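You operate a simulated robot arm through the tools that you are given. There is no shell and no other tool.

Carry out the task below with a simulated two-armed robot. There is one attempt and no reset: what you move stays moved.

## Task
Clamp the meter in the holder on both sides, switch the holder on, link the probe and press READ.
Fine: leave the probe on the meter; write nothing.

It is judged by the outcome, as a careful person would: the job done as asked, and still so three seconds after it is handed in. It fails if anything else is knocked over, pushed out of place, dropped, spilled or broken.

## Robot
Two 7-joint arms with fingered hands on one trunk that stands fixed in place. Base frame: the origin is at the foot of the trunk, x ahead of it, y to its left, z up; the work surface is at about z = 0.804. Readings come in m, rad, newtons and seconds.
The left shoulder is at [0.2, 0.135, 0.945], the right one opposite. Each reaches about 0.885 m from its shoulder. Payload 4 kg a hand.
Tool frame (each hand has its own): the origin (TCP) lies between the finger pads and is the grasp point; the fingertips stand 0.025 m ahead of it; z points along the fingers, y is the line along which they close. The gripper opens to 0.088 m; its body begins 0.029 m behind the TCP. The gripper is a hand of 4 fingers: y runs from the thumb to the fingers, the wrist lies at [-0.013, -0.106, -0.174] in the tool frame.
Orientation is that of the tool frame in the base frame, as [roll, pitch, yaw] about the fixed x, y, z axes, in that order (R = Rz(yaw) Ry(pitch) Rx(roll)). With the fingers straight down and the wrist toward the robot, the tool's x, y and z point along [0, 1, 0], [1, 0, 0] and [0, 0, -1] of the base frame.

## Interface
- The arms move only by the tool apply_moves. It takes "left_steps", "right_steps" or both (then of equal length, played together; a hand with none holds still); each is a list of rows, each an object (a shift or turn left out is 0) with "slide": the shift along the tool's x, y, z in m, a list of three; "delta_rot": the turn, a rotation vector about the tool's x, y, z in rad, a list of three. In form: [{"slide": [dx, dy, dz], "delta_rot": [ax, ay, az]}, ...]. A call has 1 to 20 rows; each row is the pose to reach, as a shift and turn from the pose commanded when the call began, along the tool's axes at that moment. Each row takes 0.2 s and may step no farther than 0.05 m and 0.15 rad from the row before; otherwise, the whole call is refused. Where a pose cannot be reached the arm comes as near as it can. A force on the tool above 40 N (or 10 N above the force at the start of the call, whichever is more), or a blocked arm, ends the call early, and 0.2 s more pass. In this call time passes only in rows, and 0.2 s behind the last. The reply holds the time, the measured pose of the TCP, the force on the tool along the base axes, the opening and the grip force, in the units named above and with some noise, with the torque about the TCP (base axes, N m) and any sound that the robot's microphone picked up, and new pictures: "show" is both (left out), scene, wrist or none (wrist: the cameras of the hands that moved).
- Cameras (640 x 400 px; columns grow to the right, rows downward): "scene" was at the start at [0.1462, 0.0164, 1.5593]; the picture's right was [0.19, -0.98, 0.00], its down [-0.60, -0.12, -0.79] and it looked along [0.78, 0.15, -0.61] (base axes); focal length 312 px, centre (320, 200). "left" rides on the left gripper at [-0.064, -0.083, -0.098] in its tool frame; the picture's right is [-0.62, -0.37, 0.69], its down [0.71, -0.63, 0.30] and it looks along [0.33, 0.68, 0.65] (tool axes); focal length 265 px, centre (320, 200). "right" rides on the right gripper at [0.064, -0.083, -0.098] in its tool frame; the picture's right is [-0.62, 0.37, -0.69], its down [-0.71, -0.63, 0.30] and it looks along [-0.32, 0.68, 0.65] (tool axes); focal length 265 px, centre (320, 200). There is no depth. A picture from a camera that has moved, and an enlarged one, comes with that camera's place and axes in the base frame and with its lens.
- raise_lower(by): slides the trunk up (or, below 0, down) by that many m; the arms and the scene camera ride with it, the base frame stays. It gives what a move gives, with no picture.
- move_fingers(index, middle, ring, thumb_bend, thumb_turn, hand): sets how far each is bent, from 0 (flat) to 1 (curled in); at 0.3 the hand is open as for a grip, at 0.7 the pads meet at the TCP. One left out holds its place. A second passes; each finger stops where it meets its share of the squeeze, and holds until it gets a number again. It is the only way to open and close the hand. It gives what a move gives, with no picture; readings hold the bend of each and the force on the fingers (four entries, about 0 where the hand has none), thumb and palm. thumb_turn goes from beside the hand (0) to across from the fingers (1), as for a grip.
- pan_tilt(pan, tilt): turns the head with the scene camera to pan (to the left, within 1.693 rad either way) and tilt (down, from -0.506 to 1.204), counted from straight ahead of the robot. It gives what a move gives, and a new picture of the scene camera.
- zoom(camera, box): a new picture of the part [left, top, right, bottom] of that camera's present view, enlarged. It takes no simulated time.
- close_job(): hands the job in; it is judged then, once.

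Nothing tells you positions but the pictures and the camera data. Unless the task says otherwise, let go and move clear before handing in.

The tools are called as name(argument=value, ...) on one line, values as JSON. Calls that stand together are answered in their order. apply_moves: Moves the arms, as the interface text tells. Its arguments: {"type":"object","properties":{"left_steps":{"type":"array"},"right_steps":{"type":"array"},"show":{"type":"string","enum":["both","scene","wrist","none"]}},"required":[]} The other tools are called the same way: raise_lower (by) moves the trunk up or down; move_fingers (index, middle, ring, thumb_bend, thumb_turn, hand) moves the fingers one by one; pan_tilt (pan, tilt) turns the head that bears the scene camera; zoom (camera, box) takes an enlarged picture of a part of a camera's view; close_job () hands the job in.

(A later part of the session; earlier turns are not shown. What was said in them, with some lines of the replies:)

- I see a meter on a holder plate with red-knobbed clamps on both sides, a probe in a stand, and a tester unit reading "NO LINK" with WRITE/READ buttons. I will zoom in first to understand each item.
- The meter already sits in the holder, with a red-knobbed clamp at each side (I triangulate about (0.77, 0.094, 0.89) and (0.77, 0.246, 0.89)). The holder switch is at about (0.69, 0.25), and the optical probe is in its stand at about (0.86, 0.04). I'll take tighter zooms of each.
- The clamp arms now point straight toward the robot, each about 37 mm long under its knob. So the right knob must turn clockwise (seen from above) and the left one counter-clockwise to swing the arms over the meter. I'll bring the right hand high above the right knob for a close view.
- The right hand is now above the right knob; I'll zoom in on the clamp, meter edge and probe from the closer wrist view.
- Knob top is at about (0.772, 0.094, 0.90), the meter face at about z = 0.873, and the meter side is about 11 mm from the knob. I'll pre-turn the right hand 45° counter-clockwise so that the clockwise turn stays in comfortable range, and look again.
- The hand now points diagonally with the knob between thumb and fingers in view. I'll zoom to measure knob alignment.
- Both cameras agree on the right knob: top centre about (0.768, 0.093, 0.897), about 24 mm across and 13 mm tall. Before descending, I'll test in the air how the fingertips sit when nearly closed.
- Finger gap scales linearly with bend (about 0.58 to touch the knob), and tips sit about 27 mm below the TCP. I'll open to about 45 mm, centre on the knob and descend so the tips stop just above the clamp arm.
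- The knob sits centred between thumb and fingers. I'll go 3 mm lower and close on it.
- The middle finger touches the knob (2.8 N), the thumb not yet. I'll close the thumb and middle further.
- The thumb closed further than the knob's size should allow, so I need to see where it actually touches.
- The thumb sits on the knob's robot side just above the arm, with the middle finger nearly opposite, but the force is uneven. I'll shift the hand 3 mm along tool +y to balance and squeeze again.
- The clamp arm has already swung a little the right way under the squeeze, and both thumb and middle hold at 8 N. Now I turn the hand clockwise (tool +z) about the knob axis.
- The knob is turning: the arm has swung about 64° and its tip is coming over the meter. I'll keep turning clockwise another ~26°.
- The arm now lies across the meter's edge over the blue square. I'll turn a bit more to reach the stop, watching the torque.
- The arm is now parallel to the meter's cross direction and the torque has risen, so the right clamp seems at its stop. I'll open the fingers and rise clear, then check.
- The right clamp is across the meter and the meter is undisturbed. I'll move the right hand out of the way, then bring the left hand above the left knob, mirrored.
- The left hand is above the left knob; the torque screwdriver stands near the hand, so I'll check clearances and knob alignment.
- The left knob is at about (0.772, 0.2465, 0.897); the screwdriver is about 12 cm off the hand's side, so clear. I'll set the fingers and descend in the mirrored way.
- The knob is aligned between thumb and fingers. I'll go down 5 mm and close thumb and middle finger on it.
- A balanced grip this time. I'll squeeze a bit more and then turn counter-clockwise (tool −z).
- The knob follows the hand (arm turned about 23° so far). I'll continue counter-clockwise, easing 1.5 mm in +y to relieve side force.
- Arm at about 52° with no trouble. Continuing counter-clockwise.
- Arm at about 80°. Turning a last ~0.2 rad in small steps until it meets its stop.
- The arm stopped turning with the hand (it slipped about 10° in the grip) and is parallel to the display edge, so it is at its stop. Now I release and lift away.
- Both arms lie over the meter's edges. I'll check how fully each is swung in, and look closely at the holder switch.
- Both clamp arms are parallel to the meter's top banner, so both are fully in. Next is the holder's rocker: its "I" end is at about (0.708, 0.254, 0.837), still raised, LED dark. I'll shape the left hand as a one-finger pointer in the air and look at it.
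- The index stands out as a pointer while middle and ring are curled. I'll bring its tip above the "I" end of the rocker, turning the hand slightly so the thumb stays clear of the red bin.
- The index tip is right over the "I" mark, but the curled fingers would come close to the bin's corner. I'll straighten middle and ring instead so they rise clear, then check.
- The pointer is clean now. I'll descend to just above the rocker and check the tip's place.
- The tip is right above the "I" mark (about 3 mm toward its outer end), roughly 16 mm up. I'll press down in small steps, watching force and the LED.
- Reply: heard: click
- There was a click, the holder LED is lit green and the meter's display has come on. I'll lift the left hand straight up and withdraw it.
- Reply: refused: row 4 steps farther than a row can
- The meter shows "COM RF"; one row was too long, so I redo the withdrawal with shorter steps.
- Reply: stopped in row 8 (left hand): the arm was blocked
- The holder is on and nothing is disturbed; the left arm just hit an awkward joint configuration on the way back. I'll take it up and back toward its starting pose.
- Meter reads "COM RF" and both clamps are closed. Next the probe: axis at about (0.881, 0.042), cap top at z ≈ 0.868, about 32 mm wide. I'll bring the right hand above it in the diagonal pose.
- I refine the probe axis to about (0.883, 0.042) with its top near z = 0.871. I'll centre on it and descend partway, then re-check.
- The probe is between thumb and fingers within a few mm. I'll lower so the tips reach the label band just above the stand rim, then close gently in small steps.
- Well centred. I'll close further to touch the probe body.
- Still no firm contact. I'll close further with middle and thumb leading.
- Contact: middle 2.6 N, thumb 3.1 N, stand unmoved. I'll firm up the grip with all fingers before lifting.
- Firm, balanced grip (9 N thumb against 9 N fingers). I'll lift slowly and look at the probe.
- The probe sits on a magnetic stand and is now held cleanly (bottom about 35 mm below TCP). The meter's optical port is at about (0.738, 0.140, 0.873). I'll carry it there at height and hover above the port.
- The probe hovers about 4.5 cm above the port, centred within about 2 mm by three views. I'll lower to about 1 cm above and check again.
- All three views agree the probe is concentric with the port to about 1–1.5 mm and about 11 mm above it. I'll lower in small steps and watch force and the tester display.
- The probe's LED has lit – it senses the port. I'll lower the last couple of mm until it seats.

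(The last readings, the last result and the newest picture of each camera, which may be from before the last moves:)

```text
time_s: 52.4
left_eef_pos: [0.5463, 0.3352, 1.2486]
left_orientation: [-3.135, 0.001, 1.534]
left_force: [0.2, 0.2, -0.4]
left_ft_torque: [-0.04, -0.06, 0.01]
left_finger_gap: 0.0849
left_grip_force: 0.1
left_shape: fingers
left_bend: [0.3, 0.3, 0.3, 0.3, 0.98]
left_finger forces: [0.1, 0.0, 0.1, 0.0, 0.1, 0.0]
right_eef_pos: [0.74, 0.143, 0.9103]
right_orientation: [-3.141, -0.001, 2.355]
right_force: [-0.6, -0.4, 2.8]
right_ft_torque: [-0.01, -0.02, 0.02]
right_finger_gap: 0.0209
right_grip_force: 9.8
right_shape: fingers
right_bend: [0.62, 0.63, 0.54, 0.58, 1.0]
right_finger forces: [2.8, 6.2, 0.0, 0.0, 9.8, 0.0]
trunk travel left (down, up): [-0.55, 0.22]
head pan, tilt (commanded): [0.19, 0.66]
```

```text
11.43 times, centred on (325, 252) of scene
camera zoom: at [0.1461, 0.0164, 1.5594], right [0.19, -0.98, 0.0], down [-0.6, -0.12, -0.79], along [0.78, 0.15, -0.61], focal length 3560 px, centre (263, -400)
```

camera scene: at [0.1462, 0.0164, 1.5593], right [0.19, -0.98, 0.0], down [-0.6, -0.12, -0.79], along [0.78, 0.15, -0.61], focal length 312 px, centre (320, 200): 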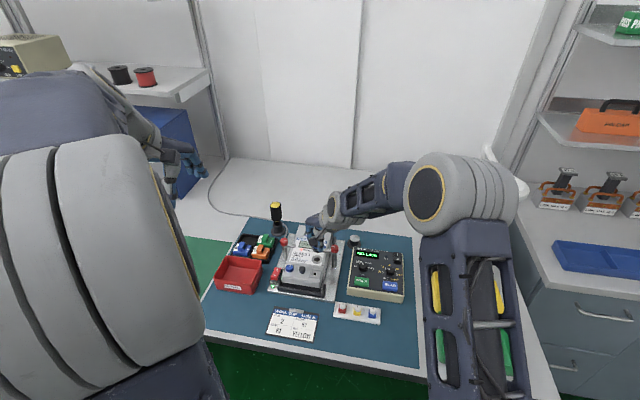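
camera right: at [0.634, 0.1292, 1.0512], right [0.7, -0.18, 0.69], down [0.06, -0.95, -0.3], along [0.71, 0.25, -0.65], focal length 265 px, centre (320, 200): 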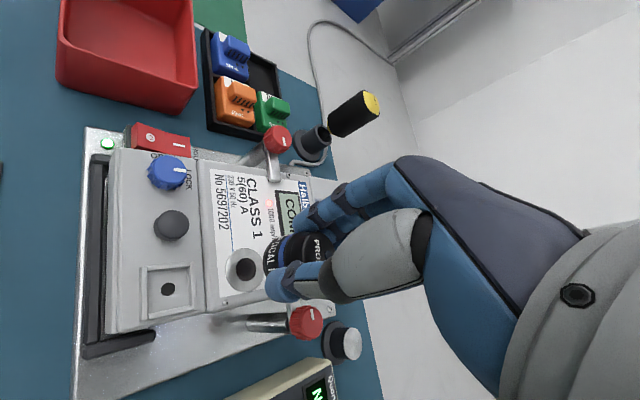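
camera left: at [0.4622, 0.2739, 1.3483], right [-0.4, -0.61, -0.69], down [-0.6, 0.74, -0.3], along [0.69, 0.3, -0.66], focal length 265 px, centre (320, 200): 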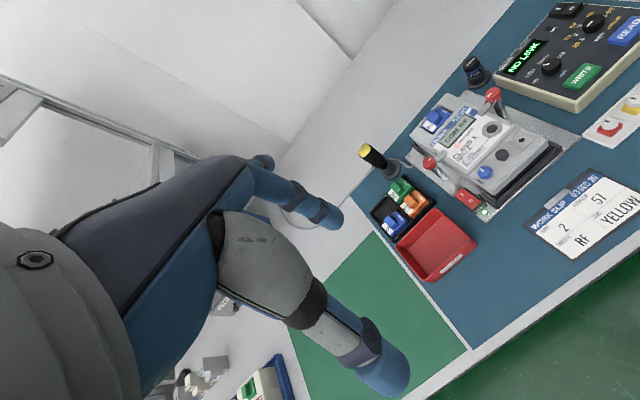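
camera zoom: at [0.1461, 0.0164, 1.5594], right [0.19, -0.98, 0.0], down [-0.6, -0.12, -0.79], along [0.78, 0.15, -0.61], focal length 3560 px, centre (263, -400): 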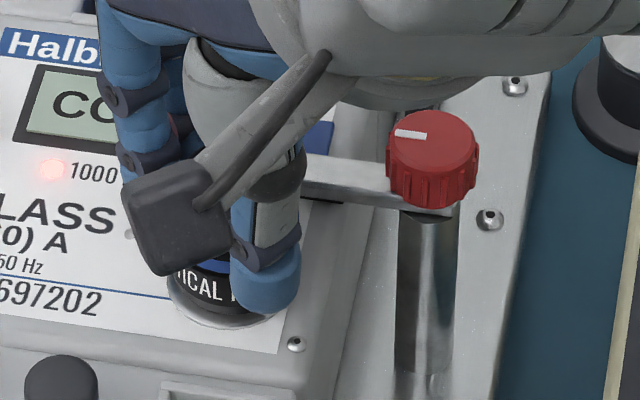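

The probe touches down (2.8 N). I'll release it gently and lift away straight up.

move_fingers(hand="right", index=0.55, middle=0.55, ring=0.5, thumb_bend=0.52)

move_fingers(hand="right", index=0.45, middle=0.45, ring=0.45, thumb_bend=0.43)

zoom(camera="right", box=[200, 150, 360, 280])

zoom(camera="left", box=[440, 80, 520, 140])

zoom(camera="scene", box=[340, 225, 410, 300])

```text
time_s: 53.4
left_eef_pos: [0.5469, 0.3353, 1.2487]
left_orientation: [-3.136, 0.002, 1.534]
left_force: [-0.7, -0.2, 0.1]
left_ft_torque: [0.0, 0.03, 0.0]
left_finger_gap: 0.085
left_grip_force: 0.0
left_shape: fingers
left_bend: [0.3, 0.3, 0.3, 0.3, 0.98]
left_finger forces: [0.0, 0.0, 0.1, 0.0, 0.0, 0.1]
right_eef_pos: [0.742, 0.1428, 0.9112]
right_orientation: [-3.141, 0.0, 2.355]
right_force: [-0.4, 0.1, -0.3]
right_ft_torque: [0.0, 0.02, -0.02]
right_finger_gap: 0.0331
right_grip_force: 0.1
right_shape: fingers
right_bend: [0.55, 0.55, 0.5, 0.52, 1.0]
right_finger forces: [0.0, 0.1, 0.0, 0.0, 0.0, 0.0]
trunk travel left (down, up): [-0.55, 0.22]
head pan, tilt (commanded): [0.19, 0.66]
```

```text
time_s: 54.4
left_eef_pos: [0.5471, 0.3359, 1.2486]
left_orientation: [-3.138, 0.0, 1.534]
left_force: [-0.2, -0.1, 0.7]
left_ft_torque: [0.01, 0.01, -0.01]
left_finger_gap: 0.0848
left_grip_force: 0.0
left_shape: fingers
left_bend: [0.3, 0.3, 0.3, 0.3, 0.98]
left_finger forces: [0.0, 0.0, 0.0, 0.0, 0.0, 0.0]
right_eef_pos: [0.7407, 0.1439, 0.9086]
right_orientation: [-3.141, -0.001, 2.356]
right_force: [-0.1, 0.1, -0.5]
right_ft_torque: [0.02, 0.0, -0.01]
right_finger_gap: 0.0544
right_grip_force: 0.0
right_shape: fingers
right_bend: [0.45, 0.45, 0.45, 0.43, 0.99]
right_finger forces: [0.0, 0.0, 0.1, 0.0, 0.0, 0.0]
trunk travel left (down, up): [-0.55, 0.22]
head pan, tilt (commanded): [0.19, 0.66]
```

```text
3.08 times, centred on (280, 215) of right
camera zoom: at [0.6364, 0.131, 1.0072], right [0.7, -0.18, 0.69], down [0.06, -0.95, -0.3], along [0.71, 0.25, -0.65], focal length 817 px, centre (443, 154)
```

zoom: 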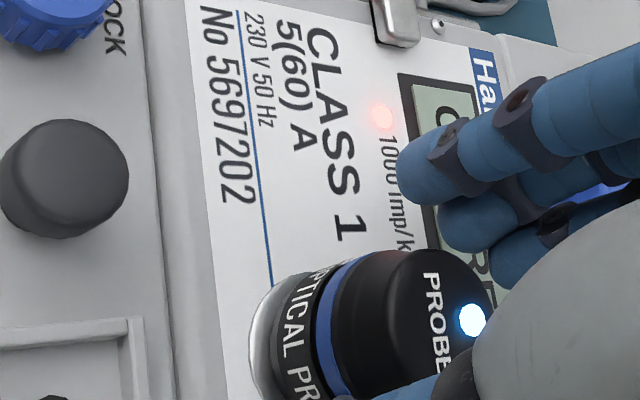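

```text
6.67 times, centred on (480, 110) of left
camera zoom: at [0.4623, 0.274, 1.3481], right [-0.39, -0.61, -0.69], down [-0.61, 0.74, -0.3], along [0.69, 0.3, -0.66], focal length 1769 px, centre (-747, 800)
```

zoom: 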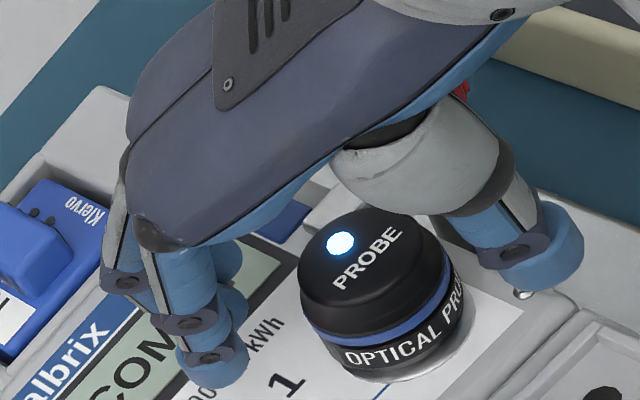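

```text
5.33 times, centred on (375, 262) of scene
camera zoom: at [0.1462, 0.0165, 1.5593], right [0.19, -0.98, 0.0], down [-0.6, -0.12, -0.79], along [0.78, 0.15, -0.61], focal length 1661 px, centre (27, -133)
```

zoom: 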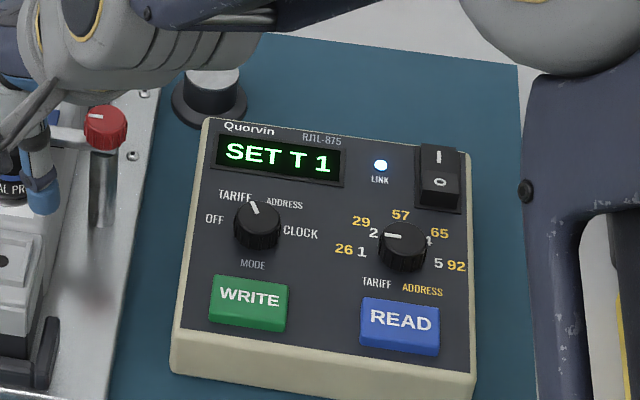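

Linked: the tester's LINK lamp is on and it now shows "SET T 1". I'll lift the right hand straight up off the probe and carry it over toward the READ button (about (0.704, −0.072)), turning it back to face forward.

apply_moves(right_steps=[{"slide": [0, 0, -0.03]}, {"slide": [0, 0, -0.08]}, {"slide": [-0.019, -0.0332, -0.08], "delta_rot": [0, 0, 0.131]}, {"slide": [-0.0381, -0.0664, -0.08], "delta_rot": [0, 0, 0.262]}, {"slide": [-0.0571, -0.0996, -0.08], "delta_rot": [0, 0, 0.393]}, {"slide": [-0.0762, -0.1327, -0.08], "delta_rot": [0, 0, 0.524]}, {"slide": [-0.0952, -0.1659, -0.08], "delta_rot": [0, 0, 0.655]}, {"slide": [-0.1143, -0.1991, -0.08], "delta_rot": [0, 0, 0.785]}], show="both")

move_fingers(hand="right", index=0.58, middle=0.0, ring=0.0, thumb_bend=0.1)

zoom(camera="right", box=[150, 130, 390, 330])

zoom(camera="scene", box=[270, 205, 430, 305])

zoom(camera="left", box=[440, 0, 640, 140])

```text
time_s: 56.2
left_eef_pos: [0.5469, 0.3361, 1.2495]
left_orientation: [-3.137, 0.001, 1.534]
left_force: [-0.2, 0.5, -0.5]
left_ft_torque: [-0.02, 0.01, -0.01]
left_finger_gap: 0.0846
left_grip_force: 0.1
left_shape: fingers
left_bend: [0.3, 0.3, 0.3, 0.3, 0.98]
left_finger forces: [0.1, 0.1, 0.0, 0.0, 0.1, 0.0]
right_eef_pos: [0.6808, -0.076, 0.9898]
right_orientation: [-3.14, -0.001, 1.569]
right_force: [-0.8, 0.2, 0.3]
right_ft_torque: [-0.01, 0.0, 0.01]
right_finger_gap: 0.0541
right_grip_force: 0.1
right_shape: fingers
right_bend: [0.45, 0.45, 0.45, 0.43, 0.99]
right_finger forces: [0.1, 0.0, 0.0, 0.0, 0.0, 0.0]
trunk travel left (down, up): [-0.55, 0.22]
head pan, tilt (commanded): [0.19, 0.66]
camera scene: at [0.1463, 0.0166, 1.5593], right [0.19, -0.98, 0.0], down [-0.6, -0.12, -0.79], along [0.78, 0.15, -0.61], focal length 312 px, centre (320, 200)
camera right: at [0.5973, -0.0111, 1.0868], right [0.37, -0.62, 0.69], down [-0.63, -0.71, -0.3], along [0.68, -0.33, -0.65], focal length 265 px, centre (320, 200)
```

scene: 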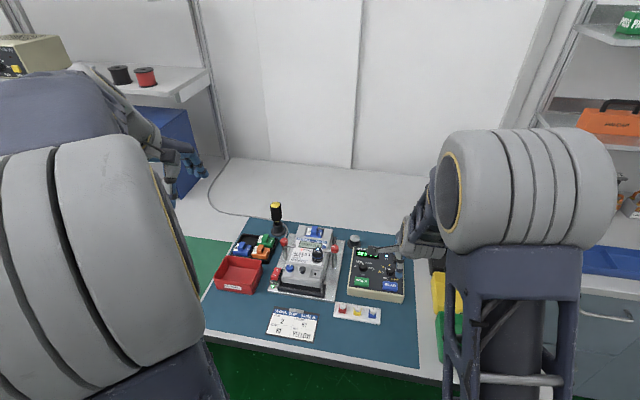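
right: 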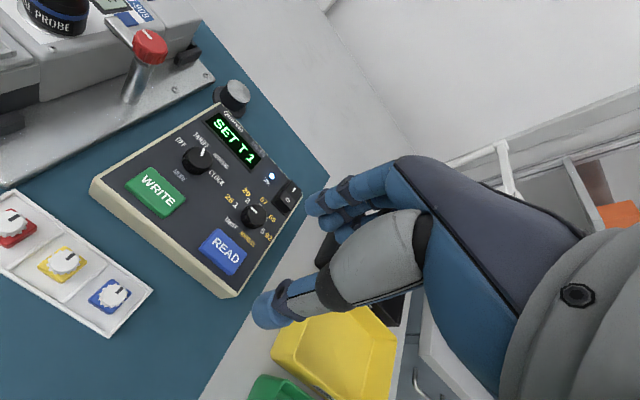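

```text
time_s: 57.2
left_eef_pos: [0.5475, 0.3364, 1.2495]
left_orientation: [-3.137, 0.0, 1.533]
left_force: [0.0, 0.5, 0.6]
left_ft_torque: [-0.01, -0.01, 0.01]
left_finger_gap: 0.0849
left_grip_force: 0.0
left_shape: fingers
left_bend: [0.3, 0.3, 0.3, 0.3, 0.98]
left_finger forces: [0.1, 0.1, 0.0, 0.0, 0.0, 0.0]
right_eef_pos: [0.6805, -0.0764, 0.989]
right_orientation: [3.141, 0.0, 1.571]
right_force: [0.4, 0.2, -0.2]
right_ft_torque: [0.0, 0.01, 0.0]
right_finger_gap: 0.0688
right_grip_force: 0.1
right_shape: fingers
right_bend: [0.57, 0.0, 0.0, 0.1, 0.96]
right_finger forces: [0.0, 0.0, 0.0, 0.0, 0.0, 0.1]
trunk travel left (down, up): [-0.55, 0.22]
head pan, tilt (commanded): [0.19, 0.66]
```

```text
2.00 times, centred on (270, 230) of right
camera zoom: at [0.5972, -0.011, 1.0867], right [0.37, -0.62, 0.69], down [-0.63, -0.71, -0.3], along [0.68, -0.32, -0.65], focal length 531 px, centre (420, 140)
```

zoom: 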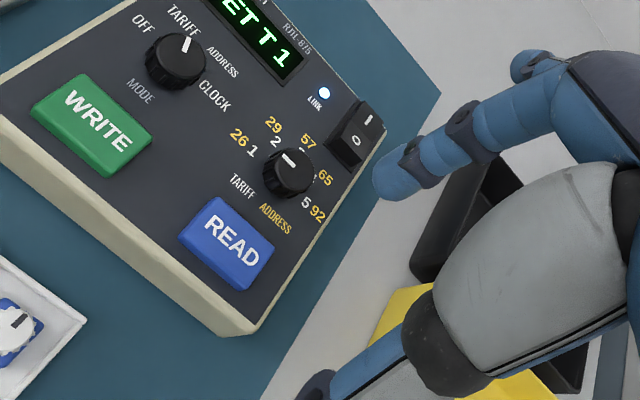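

```text
4.00 times, centred on (350, 255) of scene
camera zoom: at [0.1462, 0.0164, 1.5593], right [0.19, -0.98, 0.0], down [-0.6, -0.12, -0.79], along [0.78, 0.15, -0.61], focal length 1246 px, centre (200, -20)
```

zoom: 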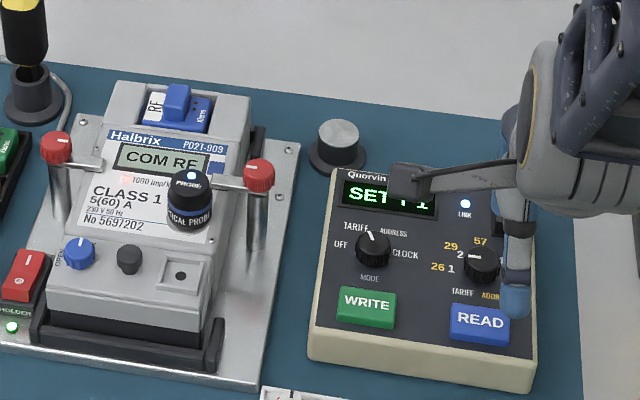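

```text
2.86 times, centred on (540, 70) of left
camera zoom: at [0.4623, 0.274, 1.3481], right [-0.39, -0.61, -0.69], down [-0.61, 0.74, -0.3], along [0.69, 0.3, -0.66], focal length 758 px, centre (-309, 571)
```

zoom: 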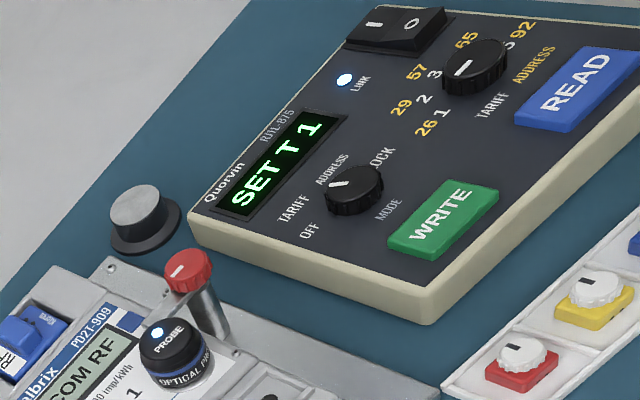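

The probe stands on the port with link on; everything else is in place. READ's centre is at about (0.701, −0.071, 0.852), and the right index tip is right above it. I'll descend to just above the button.

apply_moves(right_steps=[{"slide": [0, 0, 0.03]}, {"slide": [0, 0, 0.06]}, {"slide": [0, 0, 0.08]}, {"slide": [0, 0, 0.093]}], show="none")

zoom(camera="right", box=[180, 130, 380, 290])

zoom(camera="left", box=[540, 0, 640, 80])

zoom(camera="scene", box=[340, 235, 420, 305])

```text
time_s: 58.2
left_eef_pos: [0.5461, 0.3352, 1.2482]
left_orientation: [-3.136, 0.0, 1.536]
left_force: [0.8, 0.2, -0.1]
left_ft_torque: [-0.02, -0.03, -0.01]
left_finger_gap: 0.0851
left_grip_force: 0.0
left_shape: fingers
left_bend: [0.3, 0.3, 0.3, 0.3, 0.98]
left_finger forces: [0.1, 0.0, 0.0, 0.0, 0.0, 0.0]
right_eef_pos: [0.6793, -0.0767, 0.8964]
right_orientation: [3.14, 0.001, 1.572]
right_force: [-0.1, 0.1, 0.6]
right_ft_torque: [0.02, -0.01, 0.02]
right_finger_gap: 0.069
right_grip_force: 0.1
right_shape: fingers
right_bend: [0.57, 0.0, 0.0, 0.1, 0.96]
right_finger forces: [0.0, 0.1, 0.1, 0.0, 0.0, 0.1]
trunk travel left (down, up): [-0.55, 0.22]
head pan, tilt (commanded): [0.19, 0.66]
```

```text
2.50 times, centred on (280, 210) of right
camera zoom: at [0.5968, -0.0117, 0.9934], right [0.37, -0.62, 0.69], down [-0.63, -0.71, -0.3], along [0.68, -0.32, -0.65], focal length 664 px, centre (420, 175)
```

zoom: 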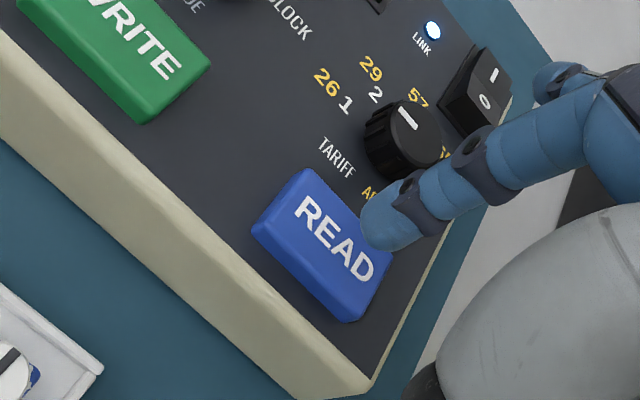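

```text
5.00 times, centred on (590, 40) of left
camera zoom: at [0.4622, 0.274, 1.3482], right [-0.39, -0.61, -0.69], down [-0.61, 0.74, -0.3], along [0.69, 0.3, -0.66], focal length 1327 px, centre (-1030, 1000)
```

zoom: 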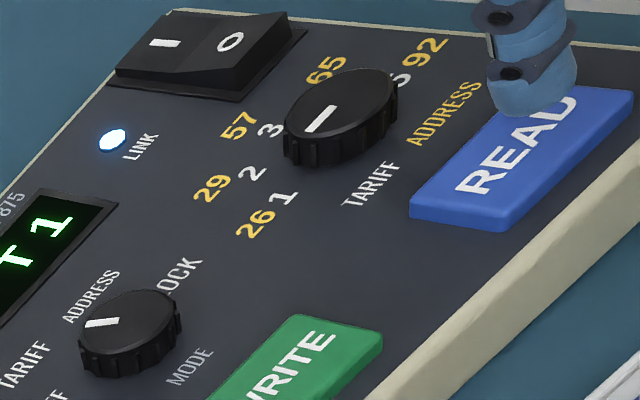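

```text
5.71 times, centred on (380, 270) of scene
camera zoom: at [0.1461, 0.0165, 1.5593], right [0.19, -0.98, 0.0], down [-0.6, -0.12, -0.79], along [0.78, 0.15, -0.61], focal length 1780 px, centre (-23, -200)
```

zoom: 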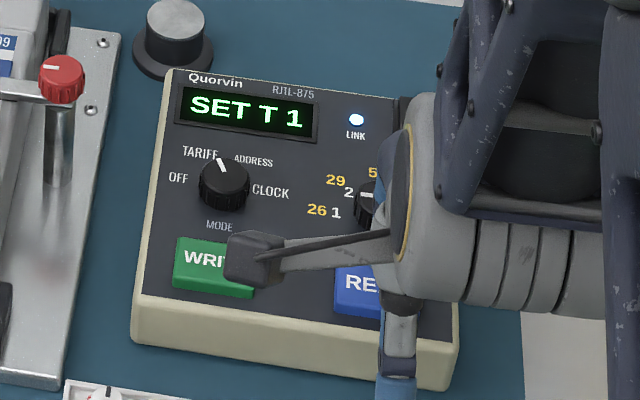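

The index tip is centred over READ, about 16 mm up. Pressing now in small steps.

apply_moves(right_steps=[{"slide": [0, 0, 0.008]}, {"slide": [0, 0, 0.013]}, {"slide": [0, 0, 0.0165]}], show="none")

zoom(camera="scene", box=[340, 235, 420, 305])

zoom(camera="right", box=[180, 130, 380, 290])

```text
time_s: 59.0
left_eef_pos: [0.547, 0.3355, 1.2489]
left_orientation: [-3.136, 0.0, 1.535]
left_force: [0.1, 0.7, -0.1]
left_ft_torque: [-0.02, 0.02, 0.02]
left_finger_gap: 0.085
left_grip_force: 0.1
left_shape: fingers
left_bend: [0.3, 0.3, 0.3, 0.3, 0.98]
left_finger forces: [0.1, 0.0, 0.0, 0.0, 0.0, 0.0]
right_eef_pos: [0.6807, -0.0773, 0.8793]
right_orientation: [3.141, 0.001, 1.571]
right_force: [0.8, -0.2, -0.2]
right_ft_torque: [0.0, 0.02, 0.01]
right_finger_gap: 0.0688
right_grip_force: 0.1
right_shape: fingers
right_bend: [0.57, 0.0, 0.0, 0.1, 0.96]
right_finger forces: [0.1, 0.0, 0.0, 0.1, 0.0, 0.0]
trunk travel left (down, up): [-0.55, 0.22]
head pan, tilt (commanded): [0.19, 0.66]
```

```text
5.71 times, centred on (380, 270) of scene
camera zoom: at [0.1462, 0.0165, 1.5593], right [0.19, -0.98, 0.0], down [-0.6, -0.12, -0.79], along [0.78, 0.15, -0.61], focal length 1780 px, centre (-23, -200)
```

zoom: 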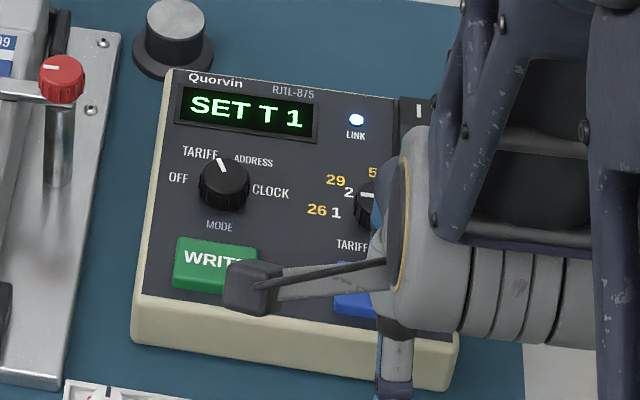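

```text
2.50 times, centred on (280, 210) of right
camera zoom: at [0.5968, -0.0127, 0.9763], right [0.37, -0.62, 0.69], down [-0.63, -0.71, -0.3], along [0.68, -0.32, -0.65], focal length 664 px, centre (420, 175)
```

zoom: 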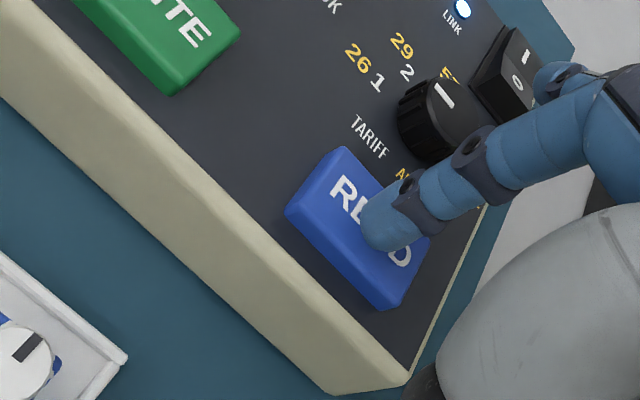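

No contact yet. Pressing a few mm more.

apply_moves(right_steps=[{"slide": [0, 0, 0.002]}, {"slide": [0, 0, 0.004]}], show="none")

zoom(camera="scene", box=[340, 235, 420, 305])

zoom(camera="right", box=[180, 130, 380, 290])

```text
time_s: 59.6
left_eef_pos: [0.5474, 0.3373, 1.2486]
left_orientation: [-3.137, -0.001, 1.536]
left_force: [-0.6, 0.6, -0.3]
left_ft_torque: [0.02, -0.01, 0.0]
left_finger_gap: 0.0849
left_grip_force: 0.0
left_shape: fingers
left_bend: [0.3, 0.3, 0.3, 0.3, 0.98]
left_finger forces: [0.0, 0.0, 0.0, 0.0, 0.1, 0.0]
right_eef_pos: [0.6803, -0.0775, 0.8761]
right_orientation: [3.141, 0.001, 1.569]
right_force: [0.9, 0.7, 1.3]
right_ft_torque: [0.03, 0.0, 0.03]
right_finger_gap: 0.0687
right_grip_force: 0.6
right_shape: fingers
right_bend: [0.57, 0.0, 0.0, 0.1, 0.96]
right_finger forces: [1.1, 0.1, 0.1, 0.1, 0.0, 0.1]
trunk travel left (down, up): [-0.55, 0.22]
head pan, tilt (commanded): [0.19, 0.66]
```

```text
5.71 times, centred on (380, 270) of scene
camera zoom: at [0.1462, 0.0165, 1.5593], right [0.19, -0.98, 0.0], down [-0.6, -0.12, -0.79], along [0.78, 0.15, -0.61], focal length 1780 px, centre (-23, -200)
```

zoom: 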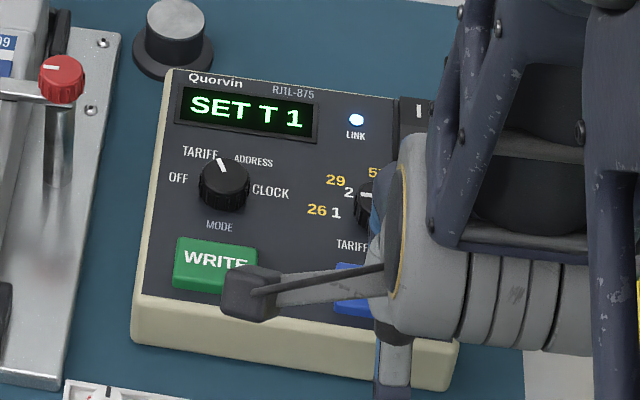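

```text
2.50 times, centred on (280, 210) of right
camera zoom: at [0.597, -0.0124, 0.9723], right [0.37, -0.62, 0.69], down [-0.63, -0.71, -0.3], along [0.68, -0.32, -0.65], focal length 664 px, centre (420, 175)
```

zoom: 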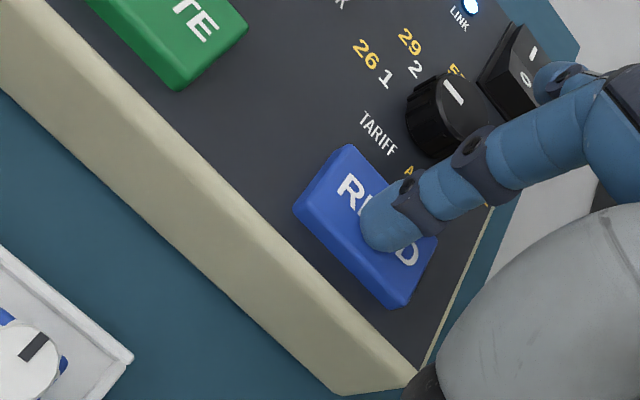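

Contact at about 1 N. Pressing 2–3 mm further until it clicks.

apply_moves(right_steps=[{"slide": [0, 0, 0.0015]}, {"slide": [0, 0, 0.0025]}], show="none")

zoom(camera="scene", box=[300, 225, 420, 305])

```text
time_s: 60.2
left_eef_pos: [0.5469, 0.3358, 1.247]
left_orientation: [-3.137, -0.001, 1.534]
left_force: [0.2, -0.3, 0.1]
left_ft_torque: [0.01, 0.01, -0.02]
left_finger_gap: 0.0849
left_grip_force: 0.0
left_shape: fingers
left_bend: [0.3, 0.3, 0.3, 0.3, 0.98]
left_finger forces: [0.0, 0.0, 0.1, 0.1, 0.0, 0.1]
right_eef_pos: [0.6813, -0.0766, 0.8732]
right_orientation: [3.14, -0.001, 1.572]
right_force: [0.4, 0.0, 1.4]
right_ft_torque: [0.02, -0.01, -0.03]
right_finger_gap: 0.0684
right_grip_force: 1.0
right_shape: fingers
right_bend: [0.57, 0.0, 0.0, 0.1, 0.96]
right_finger forces: [2.3, 0.0, 0.0, 0.0, 0.0, 0.0]
trunk travel left (down, up): [-0.55, 0.22]
head pan, tilt (commanded): [0.19, 0.66]
heard: click
```

```text
5.00 times, centred on (360, 265) of scene
camera zoom: at [0.1461, 0.0165, 1.5593], right [0.19, -0.98, 0.0], down [-0.6, -0.12, -0.79], along [0.78, 0.15, -0.61], focal length 1557 px, centre (120, -125)
```

zoom: 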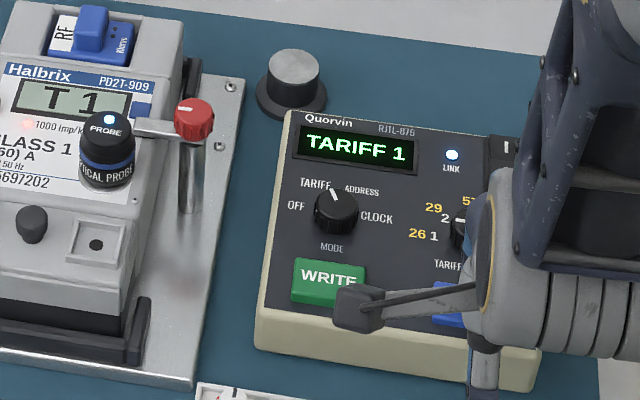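

Click heard: the tester now reads "TARIFF 1" and the meter shows "T 1", so the READ worked. I'll lift straight up and withdraw the right hand to the right and back.

apply_moves(right_steps=[{"slide": [0, 0, -0.02]}, {"slide": [0, 0, -0.06]}, {"slide": [0, 0, -0.1]}, {"slide": [-0.01, -0.01, -0.145]}, {"slide": [-0.03, -0.02, -0.18]}, {"slide": [-0.05, -0.03, -0.215]}, {"slide": [-0.065, -0.04, -0.25]}], show="both")

move_fingers(hand="right", index=0.3, middle=0.3, ring=0.3, thumb_bend=0.3)

zoom(camera="scene", box=[190, 190, 450, 350])

zoom(camera="scene", box=[260, 205, 420, 305])

zoom(camera="left", box=[350, 0, 640, 240])

```text
time_s: 61.8
left_eef_pos: [0.5481, 0.336, 1.247]
left_orientation: [-3.135, -0.001, 1.534]
left_force: [-0.2, -0.4, 0.0]
left_ft_torque: [0.01, 0.06, 0.01]
left_finger_gap: 0.0851
left_grip_force: 0.0
left_shape: fingers
left_bend: [0.3, 0.3, 0.3, 0.3, 0.98]
left_finger forces: [0.0, 0.0, 0.0, 0.1, 0.1, 0.1]
right_eef_pos: [0.6419, -0.1429, 1.1245]
right_orientation: [-3.141, 0.001, 1.571]
right_force: [0.0, 0.9, 0.3]
right_ft_torque: [0.01, 0.02, -0.01]
right_finger_gap: 0.0682
right_grip_force: 0.1
right_shape: fingers
right_bend: [0.57, 0.0, 0.0, 0.1, 0.96]
right_finger forces: [0.0, 0.1, 0.1, 0.0, 0.0, 0.0]
trunk travel left (down, up): [-0.55, 0.22]
head pan, tilt (commanded): [0.19, 0.66]
camera scene: at [0.1465, 0.0166, 1.5593], right [0.19, -0.98, 0.0], down [-0.6, -0.12, -0.79], along [0.78, 0.15, -0.61], focal length 312 px, centre (320, 200)
camera right: at [0.5573, -0.0778, 1.2205], right [0.37, -0.62, 0.69], down [-0.63, -0.71, -0.3], along [0.68, -0.32, -0.65], focal length 265 px, centre (320, 200)
```

scene: 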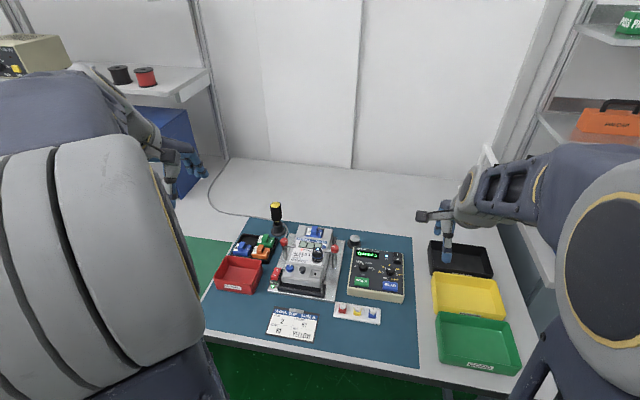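
right: 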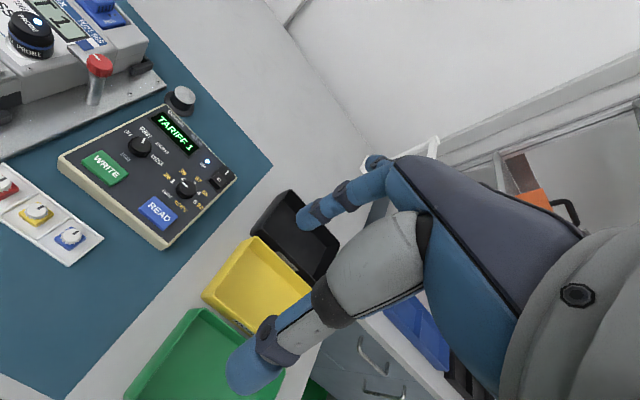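

```text
time_s: 62.8
left_eef_pos: [0.5472, 0.335, 1.2477]
left_orientation: [-3.137, 0.0, 1.534]
left_force: [-0.3, -0.2, 0.7]
left_ft_torque: [0.04, 0.01, 0.02]
left_finger_gap: 0.0851
left_grip_force: 0.0
left_shape: fingers
left_bend: [0.3, 0.3, 0.3, 0.3, 0.98]
left_finger forces: [0.1, 0.0, 0.0, 0.0, 0.0, 0.0]
right_eef_pos: [0.6425, -0.1425, 1.1233]
right_orientation: [3.141, 0.001, 1.571]
right_force: [-0.3, -0.3, -0.7]
right_ft_torque: [-0.03, 0.03, 0.0]
right_finger_gap: 0.085
right_grip_force: 0.0
right_shape: fingers
right_bend: [0.3, 0.3, 0.3, 0.3, 0.97]
right_finger forces: [0.0, 0.0, 0.1, 0.1, 0.0, 0.0]
trunk travel left (down, up): [-0.55, 0.22]
head pan, tilt (commanded): [0.19, 0.66]
```

```text
2.46 times, centred on (320, 270) of scene
camera zoom: at [0.1462, 0.0164, 1.5593], right [0.19, -0.98, 0.0], down [-0.6, -0.12, -0.79], along [0.78, 0.15, -0.61], focal length 767 px, centre (320, 28)
```

zoom: 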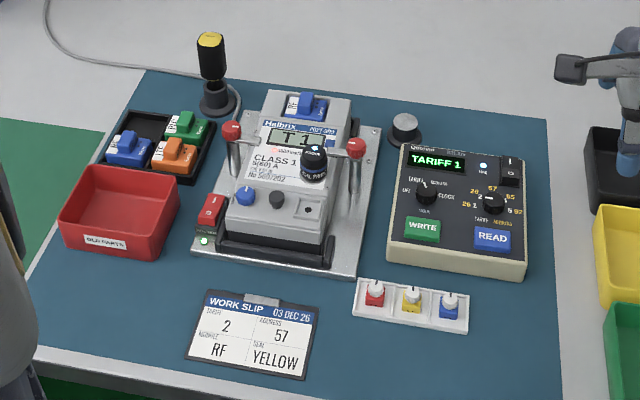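

```text
4.00 times, centred on (340, 255) of scene
camera zoom: at [0.1462, 0.0164, 1.5593], right [0.19, -0.98, 0.0], down [-0.6, -0.12, -0.79], along [0.78, 0.15, -0.61], focal length 1246 px, centre (240, -20)
```

zoom: 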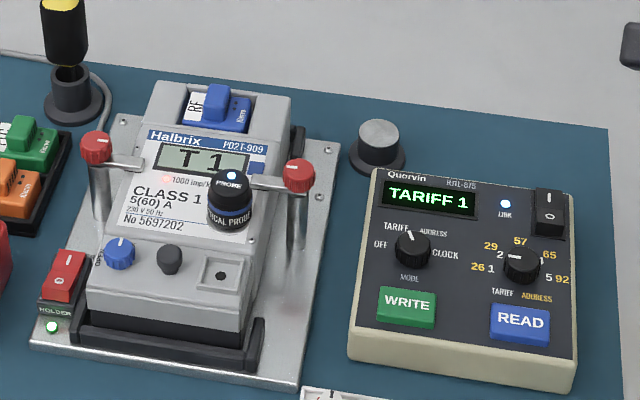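

```text
1.67 times, centred on (495, 120) of left
camera zoom: at [0.4623, 0.274, 1.3481], right [-0.39, -0.61, -0.69], down [-0.61, 0.74, -0.3], along [0.69, 0.3, -0.66], focal length 442 px, centre (28, 333)
```

zoom: 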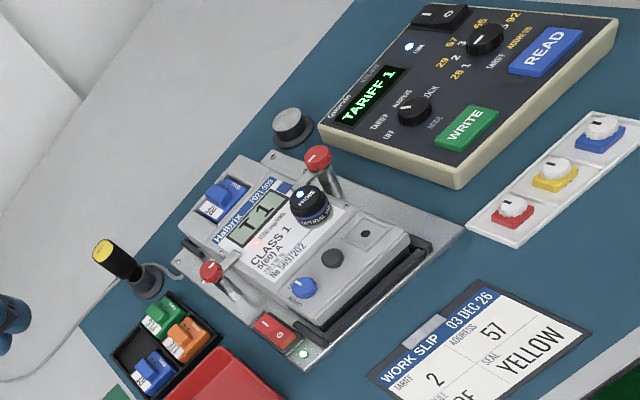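

Everything is as asked. Both clamp arms lie across the meter and the holder switch is on with its green LED lit. The probe sits on the optical port with the LINK lamp on, and the tester shows "TARIFF 1" after READ. Nothing was written, nothing else has moved, and both hands are clear, so I'm handing in the job.

close_job()

```text
The job is handed in.
```

The job is done and handed in. The meter is clamped on both sides and the holder is switched on. The probe is linked, and I pressed READ.

- **Clamps:** both arms are swung fully across the meter's edges.
- **Holder:** the switch clicked on, its green light is lit, and the meter's display came up.
- **Probe:** it sits on the meter's optical port and I left it there. The tester's LINK lamp is on.
- **READ:** the button clicked, and the tester now shows "TARIFF 1" while the meter shows "T 1".

I didn't press WRITE or turn the dials. In the last pictures nothing else was knocked over or moved, and both hands are clear of the bench.
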